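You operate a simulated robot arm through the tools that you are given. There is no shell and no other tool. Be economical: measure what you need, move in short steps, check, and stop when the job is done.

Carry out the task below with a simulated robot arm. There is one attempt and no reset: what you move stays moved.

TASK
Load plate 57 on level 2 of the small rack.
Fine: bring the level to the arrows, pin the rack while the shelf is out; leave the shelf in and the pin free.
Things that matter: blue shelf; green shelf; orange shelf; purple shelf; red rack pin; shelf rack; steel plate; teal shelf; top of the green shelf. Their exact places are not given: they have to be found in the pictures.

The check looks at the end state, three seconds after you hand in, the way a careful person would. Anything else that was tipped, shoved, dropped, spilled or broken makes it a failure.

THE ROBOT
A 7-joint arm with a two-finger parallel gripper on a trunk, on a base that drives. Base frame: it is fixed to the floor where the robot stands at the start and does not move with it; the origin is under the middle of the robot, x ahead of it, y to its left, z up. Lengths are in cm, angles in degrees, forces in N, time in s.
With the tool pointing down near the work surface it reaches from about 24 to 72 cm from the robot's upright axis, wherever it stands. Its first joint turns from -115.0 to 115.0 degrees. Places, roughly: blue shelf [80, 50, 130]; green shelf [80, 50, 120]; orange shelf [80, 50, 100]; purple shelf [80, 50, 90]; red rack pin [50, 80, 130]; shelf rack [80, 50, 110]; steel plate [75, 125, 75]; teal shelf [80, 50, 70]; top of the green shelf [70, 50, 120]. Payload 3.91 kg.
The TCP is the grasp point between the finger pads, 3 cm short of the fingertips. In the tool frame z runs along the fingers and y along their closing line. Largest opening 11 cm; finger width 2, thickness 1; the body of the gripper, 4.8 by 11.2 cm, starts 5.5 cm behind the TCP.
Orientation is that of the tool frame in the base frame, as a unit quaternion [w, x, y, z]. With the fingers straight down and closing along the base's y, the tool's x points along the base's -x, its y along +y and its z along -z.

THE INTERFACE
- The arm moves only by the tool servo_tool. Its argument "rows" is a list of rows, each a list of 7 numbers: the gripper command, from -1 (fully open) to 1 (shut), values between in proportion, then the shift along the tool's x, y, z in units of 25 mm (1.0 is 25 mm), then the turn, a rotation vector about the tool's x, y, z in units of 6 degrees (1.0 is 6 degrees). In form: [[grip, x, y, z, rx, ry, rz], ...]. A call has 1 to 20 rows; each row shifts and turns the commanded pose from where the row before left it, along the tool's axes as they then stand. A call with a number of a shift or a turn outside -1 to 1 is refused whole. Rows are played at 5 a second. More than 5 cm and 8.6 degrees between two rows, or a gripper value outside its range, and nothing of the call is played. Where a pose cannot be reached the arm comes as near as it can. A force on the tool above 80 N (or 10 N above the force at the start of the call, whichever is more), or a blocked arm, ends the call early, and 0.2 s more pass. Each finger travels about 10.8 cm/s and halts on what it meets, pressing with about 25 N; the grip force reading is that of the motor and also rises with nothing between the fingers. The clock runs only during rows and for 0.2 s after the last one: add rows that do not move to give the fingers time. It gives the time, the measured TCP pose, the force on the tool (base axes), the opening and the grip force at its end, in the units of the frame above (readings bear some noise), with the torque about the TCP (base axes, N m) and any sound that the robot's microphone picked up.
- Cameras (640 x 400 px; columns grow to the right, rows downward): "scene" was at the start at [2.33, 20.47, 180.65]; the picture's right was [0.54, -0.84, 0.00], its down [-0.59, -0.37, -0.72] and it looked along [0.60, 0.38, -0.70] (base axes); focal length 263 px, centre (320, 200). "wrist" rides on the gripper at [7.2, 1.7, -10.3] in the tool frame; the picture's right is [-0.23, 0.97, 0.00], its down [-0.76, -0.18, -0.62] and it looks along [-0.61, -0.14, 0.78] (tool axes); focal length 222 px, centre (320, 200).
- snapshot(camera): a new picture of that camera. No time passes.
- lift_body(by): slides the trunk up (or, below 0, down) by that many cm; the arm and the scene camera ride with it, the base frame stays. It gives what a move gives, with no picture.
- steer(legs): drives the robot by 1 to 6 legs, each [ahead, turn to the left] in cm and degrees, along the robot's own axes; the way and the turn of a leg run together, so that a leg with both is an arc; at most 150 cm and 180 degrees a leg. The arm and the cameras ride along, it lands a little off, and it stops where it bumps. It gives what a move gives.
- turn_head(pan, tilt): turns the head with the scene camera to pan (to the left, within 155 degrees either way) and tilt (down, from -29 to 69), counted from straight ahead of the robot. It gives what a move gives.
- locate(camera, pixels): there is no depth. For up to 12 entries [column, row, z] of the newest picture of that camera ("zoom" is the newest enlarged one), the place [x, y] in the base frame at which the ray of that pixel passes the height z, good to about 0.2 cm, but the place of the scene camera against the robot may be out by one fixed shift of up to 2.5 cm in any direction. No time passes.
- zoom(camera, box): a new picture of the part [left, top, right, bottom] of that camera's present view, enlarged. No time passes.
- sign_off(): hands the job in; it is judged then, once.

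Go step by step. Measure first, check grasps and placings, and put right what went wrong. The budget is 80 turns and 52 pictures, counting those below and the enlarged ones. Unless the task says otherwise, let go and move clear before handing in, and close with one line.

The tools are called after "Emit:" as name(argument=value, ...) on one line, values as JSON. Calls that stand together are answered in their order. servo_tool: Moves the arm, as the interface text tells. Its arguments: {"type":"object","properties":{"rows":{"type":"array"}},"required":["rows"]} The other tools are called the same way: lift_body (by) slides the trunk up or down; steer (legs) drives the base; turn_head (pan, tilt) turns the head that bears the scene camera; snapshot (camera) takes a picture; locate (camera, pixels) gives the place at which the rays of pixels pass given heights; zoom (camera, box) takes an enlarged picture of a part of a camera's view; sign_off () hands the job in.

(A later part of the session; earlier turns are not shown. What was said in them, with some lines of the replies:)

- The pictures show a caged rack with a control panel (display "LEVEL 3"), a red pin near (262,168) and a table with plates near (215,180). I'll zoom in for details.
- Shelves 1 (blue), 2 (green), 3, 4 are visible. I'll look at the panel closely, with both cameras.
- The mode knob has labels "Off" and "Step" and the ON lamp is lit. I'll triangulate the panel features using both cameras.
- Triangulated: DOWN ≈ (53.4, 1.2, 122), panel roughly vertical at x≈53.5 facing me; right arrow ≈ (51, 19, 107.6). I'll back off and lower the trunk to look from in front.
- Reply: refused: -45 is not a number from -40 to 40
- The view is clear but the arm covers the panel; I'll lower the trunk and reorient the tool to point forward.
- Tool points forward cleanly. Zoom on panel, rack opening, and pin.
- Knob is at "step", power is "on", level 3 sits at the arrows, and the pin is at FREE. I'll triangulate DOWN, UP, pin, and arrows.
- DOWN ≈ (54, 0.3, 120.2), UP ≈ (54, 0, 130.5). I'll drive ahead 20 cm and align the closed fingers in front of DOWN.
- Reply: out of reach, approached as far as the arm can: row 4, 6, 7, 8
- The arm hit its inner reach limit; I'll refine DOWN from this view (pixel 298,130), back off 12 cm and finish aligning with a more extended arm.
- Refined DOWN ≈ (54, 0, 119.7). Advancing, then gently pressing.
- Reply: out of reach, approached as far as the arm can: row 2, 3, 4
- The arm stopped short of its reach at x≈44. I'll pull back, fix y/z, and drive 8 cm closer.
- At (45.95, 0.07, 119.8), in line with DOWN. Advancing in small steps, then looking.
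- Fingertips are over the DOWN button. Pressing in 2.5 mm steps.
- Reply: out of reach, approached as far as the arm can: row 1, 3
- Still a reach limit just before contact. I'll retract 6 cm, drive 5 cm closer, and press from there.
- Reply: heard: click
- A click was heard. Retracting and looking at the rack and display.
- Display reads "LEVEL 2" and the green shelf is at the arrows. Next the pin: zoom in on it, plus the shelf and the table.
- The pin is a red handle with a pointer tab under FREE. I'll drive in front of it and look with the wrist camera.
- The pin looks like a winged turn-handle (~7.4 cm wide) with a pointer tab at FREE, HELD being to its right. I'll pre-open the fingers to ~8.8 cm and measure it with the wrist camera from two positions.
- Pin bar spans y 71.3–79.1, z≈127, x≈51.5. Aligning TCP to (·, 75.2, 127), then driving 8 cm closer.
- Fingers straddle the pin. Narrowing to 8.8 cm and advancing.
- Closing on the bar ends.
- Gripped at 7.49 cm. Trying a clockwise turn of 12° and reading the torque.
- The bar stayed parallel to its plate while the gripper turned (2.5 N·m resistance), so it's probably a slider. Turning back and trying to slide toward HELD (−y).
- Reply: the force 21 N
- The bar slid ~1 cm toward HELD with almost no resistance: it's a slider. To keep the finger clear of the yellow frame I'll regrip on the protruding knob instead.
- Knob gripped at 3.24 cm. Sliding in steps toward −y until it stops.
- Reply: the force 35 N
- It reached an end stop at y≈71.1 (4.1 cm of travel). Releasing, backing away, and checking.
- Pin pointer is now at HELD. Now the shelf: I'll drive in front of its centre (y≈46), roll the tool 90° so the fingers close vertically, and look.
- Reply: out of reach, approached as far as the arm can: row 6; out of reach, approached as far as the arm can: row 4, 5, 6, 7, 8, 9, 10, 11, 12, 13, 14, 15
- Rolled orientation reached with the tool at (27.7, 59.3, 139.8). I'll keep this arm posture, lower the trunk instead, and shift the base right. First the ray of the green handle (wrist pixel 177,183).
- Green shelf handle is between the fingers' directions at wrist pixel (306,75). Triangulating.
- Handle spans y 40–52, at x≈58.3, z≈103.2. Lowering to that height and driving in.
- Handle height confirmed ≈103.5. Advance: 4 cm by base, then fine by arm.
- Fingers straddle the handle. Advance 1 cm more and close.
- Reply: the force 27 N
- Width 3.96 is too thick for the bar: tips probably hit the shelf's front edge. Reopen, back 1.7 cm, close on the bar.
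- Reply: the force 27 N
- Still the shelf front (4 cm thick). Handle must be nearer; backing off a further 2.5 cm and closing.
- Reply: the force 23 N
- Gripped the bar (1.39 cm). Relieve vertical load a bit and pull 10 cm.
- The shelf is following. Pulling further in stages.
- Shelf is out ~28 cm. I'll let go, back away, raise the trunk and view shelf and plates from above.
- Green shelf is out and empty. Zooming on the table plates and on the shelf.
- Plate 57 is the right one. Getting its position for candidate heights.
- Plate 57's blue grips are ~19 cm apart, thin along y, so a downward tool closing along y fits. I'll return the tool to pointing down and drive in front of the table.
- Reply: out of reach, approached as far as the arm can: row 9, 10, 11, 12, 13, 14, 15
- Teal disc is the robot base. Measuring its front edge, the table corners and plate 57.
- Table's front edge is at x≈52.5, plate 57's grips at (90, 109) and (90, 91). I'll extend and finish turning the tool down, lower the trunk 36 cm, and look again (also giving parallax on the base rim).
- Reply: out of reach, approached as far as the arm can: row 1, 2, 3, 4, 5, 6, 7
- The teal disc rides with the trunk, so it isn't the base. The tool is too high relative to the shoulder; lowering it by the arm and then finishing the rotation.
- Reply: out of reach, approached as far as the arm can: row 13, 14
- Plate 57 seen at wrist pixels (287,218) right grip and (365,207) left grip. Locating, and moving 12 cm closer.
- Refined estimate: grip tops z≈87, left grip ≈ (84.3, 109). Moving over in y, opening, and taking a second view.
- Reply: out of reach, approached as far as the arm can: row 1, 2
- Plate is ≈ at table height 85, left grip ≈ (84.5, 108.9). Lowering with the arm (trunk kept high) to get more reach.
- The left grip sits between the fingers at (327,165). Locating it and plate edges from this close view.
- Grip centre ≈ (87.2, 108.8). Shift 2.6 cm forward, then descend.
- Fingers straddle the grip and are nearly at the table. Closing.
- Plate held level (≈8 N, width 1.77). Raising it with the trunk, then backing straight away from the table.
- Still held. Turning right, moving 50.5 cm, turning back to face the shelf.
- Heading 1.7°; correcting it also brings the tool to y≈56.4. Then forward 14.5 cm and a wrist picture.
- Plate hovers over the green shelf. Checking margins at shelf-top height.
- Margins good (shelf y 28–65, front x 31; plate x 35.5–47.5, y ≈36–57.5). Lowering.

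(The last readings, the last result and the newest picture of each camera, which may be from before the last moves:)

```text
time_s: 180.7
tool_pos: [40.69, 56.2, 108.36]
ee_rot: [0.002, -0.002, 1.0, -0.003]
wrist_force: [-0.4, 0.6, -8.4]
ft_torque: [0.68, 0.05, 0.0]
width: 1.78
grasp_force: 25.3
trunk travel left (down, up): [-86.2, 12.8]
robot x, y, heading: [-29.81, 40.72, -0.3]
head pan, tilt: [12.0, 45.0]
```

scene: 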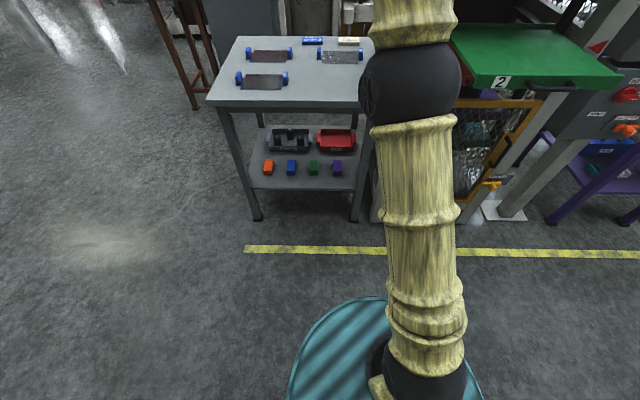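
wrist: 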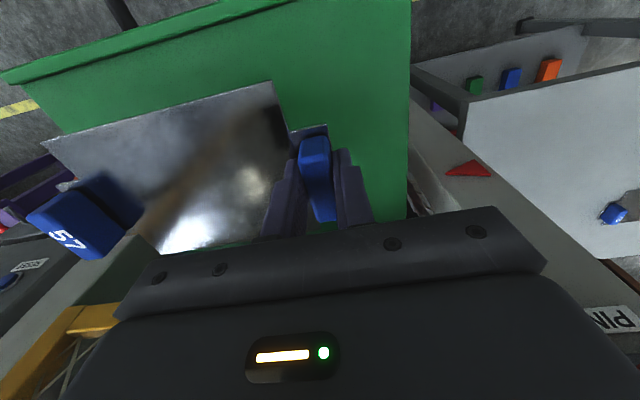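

Emit:
servo_tool(rows=[[1, 0, 0, 0.08, 0, 0, 0], [1, 0, 0, 0.08, 0, 0, 0], [1, 0, 0, 0, 0, 0, 0]])

Emit:
servo_tool(rows=[[1, 0, 0, 0.08, 0, 0, 0], [1, 0, 0, 0.08, 0, 0, 0], [1, 0, 0, 0, 0, 0, 0]])

```text
time_s: 181.5
tool_pos: [40.5, 56.26, 108.27]
ee_rot: [0.005, -0.002, 1.0, -0.003]
wrist_force: [0.6, 1.8, 14.9]
ft_torque: [0.46, 0.58, -0.03]
width: 1.79
grasp_force: 25.2
trunk travel left (down, up): [-86.2, 12.8]
robot x, y, heading: [-29.87, 40.85, -0.4]
head pan, tilt: [12.0, 45.0]
```

```text
time_s: 182.3
tool_pos: [40.44, 56.24, 108.36]
ee_rot: [0.007, -0.003, 1.0, -0.003]
wrist_force: [1.2, 3.1, 38.7]
ft_torque: [0.1, 0.12, -0.06]
width: 1.8
grasp_force: 24.8
trunk travel left (down, up): [-86.2, 12.8]
robot x, y, heading: [-29.83, 41.13, -0.2]
head pan, tilt: [12.0, 45.0]
```

Contact at TCP z≈108.3. Easing off, releasing, and rising.

Emit:
servo_tool(rows=[[1, 0, 0, -0.12, 0, 0, 0], [0.6, 0, 0, 0, 0, 0, 0], [0.1, 0, 0, 0, 0, 0, 0], [0.1, 0, 0, 0, 0, 0, 0], [0.1, 0, 0, -0.5, 0, 0, 0], [0.1, 0, 0, -1, 0, 0, 0], [0.1, 0, 0, 0, 0, 0, 0]])

Emit:
lift_body(by=8)

Emit:
steer(legs=[[-30, 0]])

Emit:
snapshot(camera="scene")

```text
time_s: 183.9
tool_pos: [40.63, 56.3, 111.62]
ee_rot: [0.0, -0.002, 1.0, -0.004]
wrist_force: [0.7, -0.6, 0.0]
ft_torque: [-0.03, 0.02, 0.01]
width: 4.97
grasp_force: 0.0
trunk travel left (down, up): [-86.2, 12.8]
robot x, y, heading: [-29.57, 40.84, -0.3]
head pan, tilt: [12.0, 45.0]
```

```text
time_s: 185.1
tool_pos: [40.66, 56.43, 119.62]
ee_rot: [0.001, -0.003, 1.0, -0.004]
wrist_force: [-0.1, -0.1, 0.4]
ft_torque: [-0.01, 0.0, 0.01]
width: 4.97
grasp_force: 0.1
trunk travel left (down, up): [-94.2, 4.8]
robot x, y, heading: [-29.59, 40.78, -0.1]
head pan, tilt: [12.0, 45.0]
```

```text
time_s: 187.1
tool_pos: [11.29, 56.31, 119.63]
ee_rot: [0.002, -0.002, 1.0, -0.004]
wrist_force: [0.1, -0.3, -0.1]
ft_torque: [0.03, -0.02, 0.01]
width: 4.95
grasp_force: 0.2
trunk travel left (down, up): [-94.2, 4.8]
robot x, y, heading: [-59.32, 41.36, -0.3]
head pan, tilt: [12.0, 45.0]
```

```text
2 pictures are left
```

scene: 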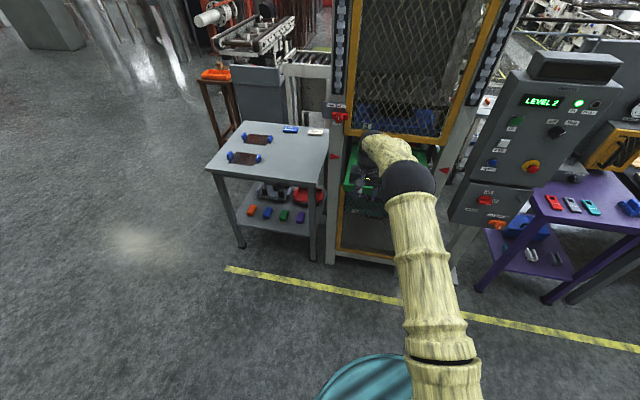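

Plate is released on the shelf and nothing else is disturbed. Now prepare to push: arm back to the earlier posture, tool pointing forward, fingers shut.

Emit:
servo_tool(rows=[[1, 0.85, 0.1, -1, 0, 0, 0], [1, 0.85, 0.1, -1, 0, 0, 0], [1, 0.85, 0.1, -1, 0, 0, 0], [1, 0.85, 0.1, -1, 0, 0, 0], [1, 0.85, 0.1, -1, 0, 0, 0], [1, 0.85, 0.1, -1, 0, 0, 0], [1, 0.85, 0.1, -1, 0, 0, 0], [1, 0.85, 0.1, -1, 0, 0, 0], [1, 0.85, 0.1, -1, 0, 0, 0], [1, 0.85, 0.1, -1, 0, 0, 0], [1, 0.85, 0.1, -1, 0, 0, 0], [1, 0.85, 0.1, -1, 0, 0, 0], [1, 0, 0, 0, 0, 0, 0]])

Emit:
servo_tool(rows=[[1, 0, 0, 0, 0, -1, 0], [1, 0, 0, 0, 0, -1, 0], [1, 0, 0, 0, 0, -1, 0], [1, 0, 0, 0, 0, -1, 0], [1, 0, 0, 0, 0, -1, 0], [1, 0, 0, 0, 0, -1, 0], [1, 0, 0, 0, 0, -1, 0], [1, 0, 0, 0, 0, -1, 0], [1, 0, 0, 0, 0, -1, 0], [1, 0, 0, 0, 0, -1, 0], [1, 0, 0, 0, 0, -1, 0], [1, 0, 0, 0, 0, -1, 0], [1, 0, 0, 0, 0, -1, 0], [1, 0, 0, 0, 0, -1, 0], [1, 0, 0, 0, 0, -1, 0], [1, 0, 0, 0, 0, 0, 0]])

```text
time_s: 189.9
tool_pos: [-14.35, 59.5, 149.36]
ee_rot: [0.002, -0.001, 1.0, -0.004]
wrist_force: [0.4, -0.4, 0.0]
ft_torque: [-0.04, 0.03, -0.02]
width: 0.0
grasp_force: 25.2
trunk travel left (down, up): [-94.2, 4.8]
robot x, y, heading: [-59.24, 40.86, -0.2]
head pan, tilt: [12.0, 45.0]
```

```text
time_s: 193.3
tool_pos: [-14.51, 59.38, 149.54]
ee_rot: [0.709, -0.003, 0.705, -0.001]
wrist_force: [1.0, 0.1, 0.0]
ft_torque: [0.01, 0.0, 0.01]
width: 0.02
grasp_force: 25.1
trunk travel left (down, up): [-94.2, 4.8]
robot x, y, heading: [-58.91, 41.14, -0.5]
head pan, tilt: [12.0, 45.0]
```

Emit:
lift_body(by=-40)

Emit:
lift_body(by=-5.8)

Emit:
steer(legs=[[0, -89.5], [13.3, 0], [0, 90]])

```text
time_s: 197.1
tool_pos: [-14.33, 59.49, 109.53]
ee_rot: [0.709, -0.002, 0.705, -0.002]
wrist_force: [-0.2, 0.3, -0.9]
ft_torque: [0.0, -0.01, -0.06]
width: 0.02
grasp_force: 25.4
trunk travel left (down, up): [-54.2, 44.8]
robot x, y, heading: [-59.39, 41.31, -0.4]
head pan, tilt: [12.0, 45.0]
```

```text
time_s: 198.1
tool_pos: [-14.49, 59.45, 103.7]
ee_rot: [0.709, -0.003, 0.705, -0.001]
wrist_force: [-0.4, -0.8, -0.6]
ft_torque: [0.01, 0.03, -0.03]
width: 0.0
grasp_force: 24.8
trunk travel left (down, up): [-48.4, 50.6]
robot x, y, heading: [-59.55, 41.35, -0.2]
head pan, tilt: [12.0, 45.0]
```

```text
time_s: 207.0
tool_pos: [-14.73, 47.33, 103.73]
ee_rot: [0.709, -0.014, 0.705, 0.009]
wrist_force: [0.8, 0.6, 0.2]
ft_torque: [-0.05, -0.01, -0.01]
width: 0.02
grasp_force: 24.8
trunk travel left (down, up): [-48.4, 50.6]
robot x, y, heading: [-58.49, 27.55, 1.5]
head pan, tilt: [12.0, 45.0]
```

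Straighten by −1.5°, then drive up to just before the handle.

Emit:
steer(legs=[[0, -1.5], [31, 0]])

Emit:
steer(legs=[[4, 0]])

```text
time_s: 209.5
tool_pos: [17.28, 46.26, 103.71]
ee_rot: [0.708, -0.004, 0.706, 0.0]
wrist_force: [-0.5, 0.6, -0.3]
ft_torque: [-0.01, 0.01, 0.0]
width: 0.0
grasp_force: 24.3
trunk travel left (down, up): [-48.4, 50.6]
robot x, y, heading: [-27.89, 27.57, -0.3]
head pan, tilt: [12.0, 45.0]
```

```text
time_s: 210.4
tool_pos: [21.39, 46.2, 103.77]
ee_rot: [0.708, -0.004, 0.706, 0.0]
wrist_force: [0.3, -0.2, -0.9]
ft_torque: [-0.01, 0.03, 0.0]
width: 0.02
grasp_force: 25.5
trunk travel left (down, up): [-48.4, 50.6]
robot x, y, heading: [-23.43, 27.6, -0.3]
head pan, tilt: [12.0, 45.0]
```

Emit:
steer(legs=[[5, 0]])

Emit:
snapshot(camera="wrist")

```text
time_s: 211.3
tool_pos: [26.34, 46.34, 103.72]
ee_rot: [0.708, -0.004, 0.706, 0.0]
wrist_force: [-0.2, 0.6, -0.2]
ft_torque: [-0.03, 0.0, 0.0]
width: 0.0
grasp_force: 25.3
trunk travel left (down, up): [-48.4, 50.6]
robot x, y, heading: [-18.44, 27.31, -0.3]
head pan, tilt: [12.0, 45.0]
```

```text
1 pictures are left
```

wrist: 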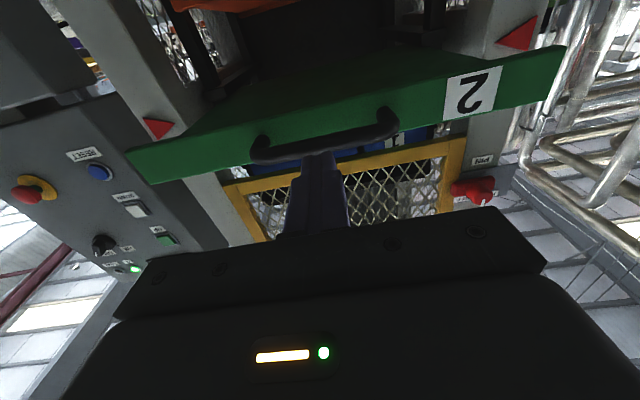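

Emit:
locate(camera="wrist", pixels=[[325, 146, 103.0], [325, 146, 103.7], [325, 146, 104.5], [320, 153, 103.7], [320, 153, 104.7], [565, 46, 102], [565, 46, 101]])

```text
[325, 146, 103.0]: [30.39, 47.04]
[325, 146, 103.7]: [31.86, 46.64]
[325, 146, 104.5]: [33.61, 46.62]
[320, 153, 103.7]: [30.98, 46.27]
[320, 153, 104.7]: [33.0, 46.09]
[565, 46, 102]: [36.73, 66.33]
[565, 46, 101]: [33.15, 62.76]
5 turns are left
```

The fingertips are on the handle and the shelf is already sliding with them. Pushing it home in small final steps (force-limited), then backing off, raising to pin height, and driving over to the pin.

Emit:
steer(legs=[[22.5, 0]])

Emit:
servo_tool(rows=[[1, 0, 0, 0.12, 0, 0, 0], [1, 0, 0, 0.12, 0, 0, 0], [1, 0, 0, 0.12, 0, 0, 0], [1, 0, 0, 0.12, 0, 0, 0], [1, 0, 0, 0.12, 0, 0, 0], [1, 0, 0, 0.12, 0, 0, 0], [1, 0, 0, 0.12, 0, 0, 0], [1, 0, 0, 0.12, 0, 0, 0], [1, 0, 0, 0.12, 0, 0, 0], [1, 0, 0, 0.12, 0, 0, 0], [1, 0, 0, 0.12, 0, 0, 0], [1, 0, 0, 0.12, 0, 0, 0], [1, 0, 0, 0.12, 0, 0, 0], [1, 0, 0, 0.12, 0, 0, 0], [1, 0, 0, 0.12, 0, 0, 0], [1, 0, 0, 0.12, 0, 0, 0], [1, 0, 0, 0.12, 0, 0, 0], [1, 0, 0, 0.12, 0, 0, 0], [1, 0, 0, 0.12, 0, 0, 0]])

Emit:
servo_tool(rows=[[1, 0, 0, -0.5, 0, 0, 0], [1, 0, 0, -1, 0, 0, 0], [1, 0, 0, 0, 0, 0, 0]])

Emit:
steer(legs=[[-19, 0]])

Emit:
lift_body(by=23.2)

Emit:
steer(legs=[[0, 90], [24.8, 0], [0, -90]])

Emit:
turn_head(pan=0, tilt=20)

```text
time_s: 213.0
tool_pos: [49.14, 46.21, 103.7]
ee_rot: [0.709, -0.004, 0.706, 0.0]
wrist_force: [-0.1, -0.4, 0.3]
ft_torque: [0.0, 0.01, 0.0]
width: 0.0
grasp_force: 24.7
trunk travel left (down, up): [-48.4, 50.6]
robot x, y, heading: [4.41, 27.63, 0.0]
head pan, tilt: [12.0, 45.0]
```

```text
time_s: 216.1
tool_pos: [52.25, 46.21, 103.64]
ee_rot: [0.707, -0.007, 0.707, 0.0]
wrist_force: [-44.6, -11.3, 7.9]
ft_torque: [0.12, -0.21, -0.46]
width: 0.0
grasp_force: 24.8
trunk travel left (down, up): [-48.4, 50.6]
robot x, y, heading: [4.29, 27.89, 0.1]
head pan, tilt: [12.0, 45.0]
stopped in row 15: the force on the tool passed its limit (the readings are from after the stop); the commanded pose is now the measured one
```

```text
time_s: 216.9
tool_pos: [49.22, 46.11, 103.43]
ee_rot: [0.705, -0.007, 0.709, 0.0]
wrist_force: [0.6, -0.1, 0.3]
ft_torque: [-0.03, 0.04, 0.0]
width: 0.03
grasp_force: 25.8
trunk travel left (down, up): [-48.4, 50.6]
robot x, y, heading: [4.24, 27.69, -0.3]
head pan, tilt: [12.0, 45.0]
```

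```text
time_s: 218.5
tool_pos: [30.13, 46.2, 103.38]
ee_rot: [0.705, -0.006, 0.709, -0.001]
wrist_force: [0.6, -0.1, -0.2]
ft_torque: [-0.01, -0.02, 0.04]
width: 0.02
grasp_force: 25.6
trunk travel left (down, up): [-48.4, 50.6]
robot x, y, heading: [-14.86, 27.46, -0.4]
head pan, tilt: [12.0, 45.0]
```

```text
time_s: 220.9
tool_pos: [30.37, 46.21, 126.64]
ee_rot: [0.705, -0.006, 0.709, -0.001]
wrist_force: [-0.2, -0.2, -0.1]
ft_torque: [0.0, 0.0, -0.01]
width: 0.01
grasp_force: 25.2
trunk travel left (down, up): [-71.6, 27.4]
robot x, y, heading: [-15.0, 27.33, -0.2]
head pan, tilt: [12.0, 45.0]
```

```text
time_s: 230.3
tool_pos: [31.27, 70.17, 126.49]
ee_rot: [0.705, 0.0, 0.709, -0.008]
wrist_force: [-0.6, -0.3, 0.9]
ft_torque: [-0.01, 0.0, -0.02]
width: 0.01
grasp_force: 24.4
trunk travel left (down, up): [-71.6, 27.4]
robot x, y, heading: [-14.62, 52.61, -1.5]
head pan, tilt: [12.0, 45.0]
```

```text
time_s: 231.2
tool_pos: [31.36, 70.29, 126.51]
ee_rot: [0.705, 0.001, 0.709, -0.008]
wrist_force: [0.0, -0.8, -0.6]
ft_torque: [-0.01, -0.04, 0.01]
width: 0.01
grasp_force: 24.8
trunk travel left (down, up): [-71.6, 27.4]
robot x, y, heading: [-13.87, 52.84, -1.6]
head pan, tilt: [0.0, 20.0]
4 turns are left
```

Shelf seated against its stop (TCP 52.25, matching its original place). Now open the fingers, straighten, engage the pin knob as before, slide it +y to FREE, release and retreat.

Emit:
servo_tool(rows=[[-0.2, -0.16, 0, 0, 0, 0, 0], [-0.2, 0, 0, 0, 0, 0, 0], [-0.2, 0, 0, 0, 0, 0, 0], [-0.2, 0, 0, 0, 0, 0, 0]])

Emit:
steer(legs=[[0, 1.3], [10, 0]])

Emit:
servo_tool(rows=[[-0.2, 0, 0, 0.9, 0, 0, 0], [-0.2, 0, 0, 0.9, 0, 0, 0], [-0.2, 0, 0, 0, 0, 0, 0], [0.2, 0, 0, 0, 0, 0, 0], [1, 0, 0, 0, 0, 0, 0], [1, 0, 0, 0, 0, 0, 0], [1, 0, 0, 0, 0, 0, 0]])

Emit:
servo_tool(rows=[[1, 0, 0.3, 0, 0, 0, 0], [1, 0, 0.3, 0, 0, 0, 0], [1, 0, 0.3, 0, 0, 0, 0], [1, 0, 0.3, 0, 0, 0, 0], [1, 0, 0.2, 0, 0, 0, 0], [1, 0, 0.15, 0, 0, 0, 0], [1, 0, 0.15, 0, 0, 0, 0], [1, 0, 0, 0, 0, 0, 0]])

```text
time_s: 232.2
tool_pos: [31.29, 70.16, 127.16]
ee_rot: [0.705, 0.001, 0.709, -0.008]
wrist_force: [0.1, -1.6, 0.3]
ft_torque: [-0.02, 0.02, -0.02]
width: 6.6
grasp_force: 0.0
trunk travel left (down, up): [-71.6, 27.4]
robot x, y, heading: [-14.12, 52.47, -1.5]
head pan, tilt: [0.0, 20.0]
```

```text
time_s: 233.7
tool_pos: [41.24, 71.11, 126.94]
ee_rot: [0.705, -0.006, 0.709, 0.0]
wrist_force: [-0.2, -0.5, -0.2]
ft_torque: [0.0, -0.02, -0.02]
width: 6.6
grasp_force: 0.0
trunk travel left (down, up): [-71.6, 27.4]
robot x, y, heading: [-4.07, 53.06, -0.1]
head pan, tilt: [0.0, 20.0]
```

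```text
time_s: 235.3
tool_pos: [45.69, 71.24, 126.93]
ee_rot: [0.705, -0.007, 0.71, -0.001]
wrist_force: [1.6, -0.4, -0.3]
ft_torque: [0.01, 0.02, -0.02]
width: 3.21
grasp_force: 44.2
trunk travel left (down, up): [-71.6, 27.4]
robot x, y, heading: [-4.1, 52.21, -0.1]
head pan, tilt: [0.0, 20.0]
```

```text
time_s: 237.1
tool_pos: [45.7, 75.31, 126.82]
ee_rot: [0.704, -0.006, 0.71, -0.002]
wrist_force: [5.1, -7.7, 0.9]
ft_torque: [-0.19, -0.57, -0.42]
width: 3.23
grasp_force: 44.6
trunk travel left (down, up): [-71.6, 27.4]
robot x, y, heading: [-3.71, 52.9, -0.3]
head pan, tilt: [0.0, 20.0]
3 turns are left
```

Pin slid to y≈75.3, the original FREE spot, meeting its stop. Releasing, backing away, and taking the last picture.

Emit:
servo_tool(rows=[[1, 0, -0.08, 0, 0, 0, 0], [-0.2, 0, 0, 0, 0, 0, 0], [-0.2, 0, 0, 0, 0, 0, 0], [-0.2, 0, 0, -1, 0, 0, 0], [-0.2, 0, 0, -1, 0, 0, 0], [-0.2, 0, 0, 0, 0, 0, 0]])

Emit:
steer(legs=[[-30, 0]])

Emit:
turn_head(pan=0, tilt=24)

Emit:
zoom(camera="scene", box=[160, 80, 480, 300])

```text
time_s: 238.5
tool_pos: [40.6, 75.17, 126.94]
ee_rot: [0.705, -0.008, 0.709, 0.001]
wrist_force: [-0.4, -0.2, -0.6]
ft_torque: [-0.02, -0.01, -0.02]
width: 6.59
grasp_force: 0.0
trunk travel left (down, up): [-71.6, 27.4]
robot x, y, heading: [-3.84, 52.22, -0.1]
head pan, tilt: [0.0, 20.0]
```

```text
time_s: 240.5
tool_pos: [10.92, 75.33, 126.93]
ee_rot: [0.705, -0.006, 0.709, -0.001]
wrist_force: [0.0, -0.3, -0.8]
ft_torque: [0.02, 0.0, -0.02]
width: 6.63
grasp_force: 0.1
trunk travel left (down, up): [-71.6, 27.4]
robot x, y, heading: [-33.37, 52.57, -0.2]
head pan, tilt: [0.0, 20.0]
```

```text
time_s: 241.2
tool_pos: [11.1, 75.35, 126.94]
ee_rot: [0.705, -0.006, 0.71, -0.002]
wrist_force: [-0.3, 0.1, 0.2]
ft_torque: [-0.01, 0.0, -0.01]
width: 6.62
grasp_force: 0.1
trunk travel left (down, up): [-71.6, 27.4]
robot x, y, heading: [-33.22, 53.01, -0.3]
head pan, tilt: [0.0, 24.0]
```

```text
1.82 times, centred on (320, 190) of scene
2 turns are left
```

zoom: 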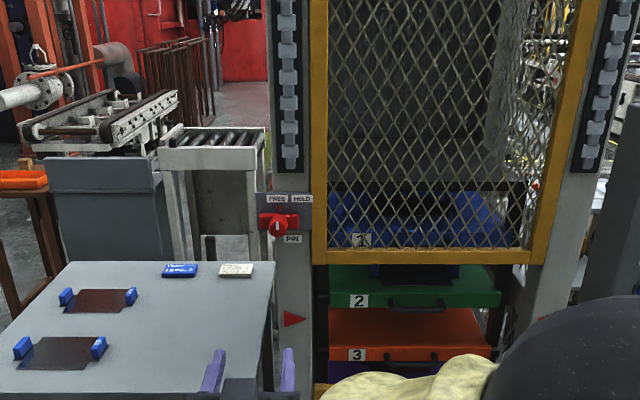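

The last picture shows shelf 2 in and at the arrows, a plate-like shape on it at about (415,272), the pin at FREE, and the other plates where they were. The arm is clear, so I'm handing in.

Emit:
sign_off()

```text
The job is handed in.
```

Plate 57 is loaded on level 2 of the rack: the shelf is pushed in, the pin is back at FREE, and the job is handed in.
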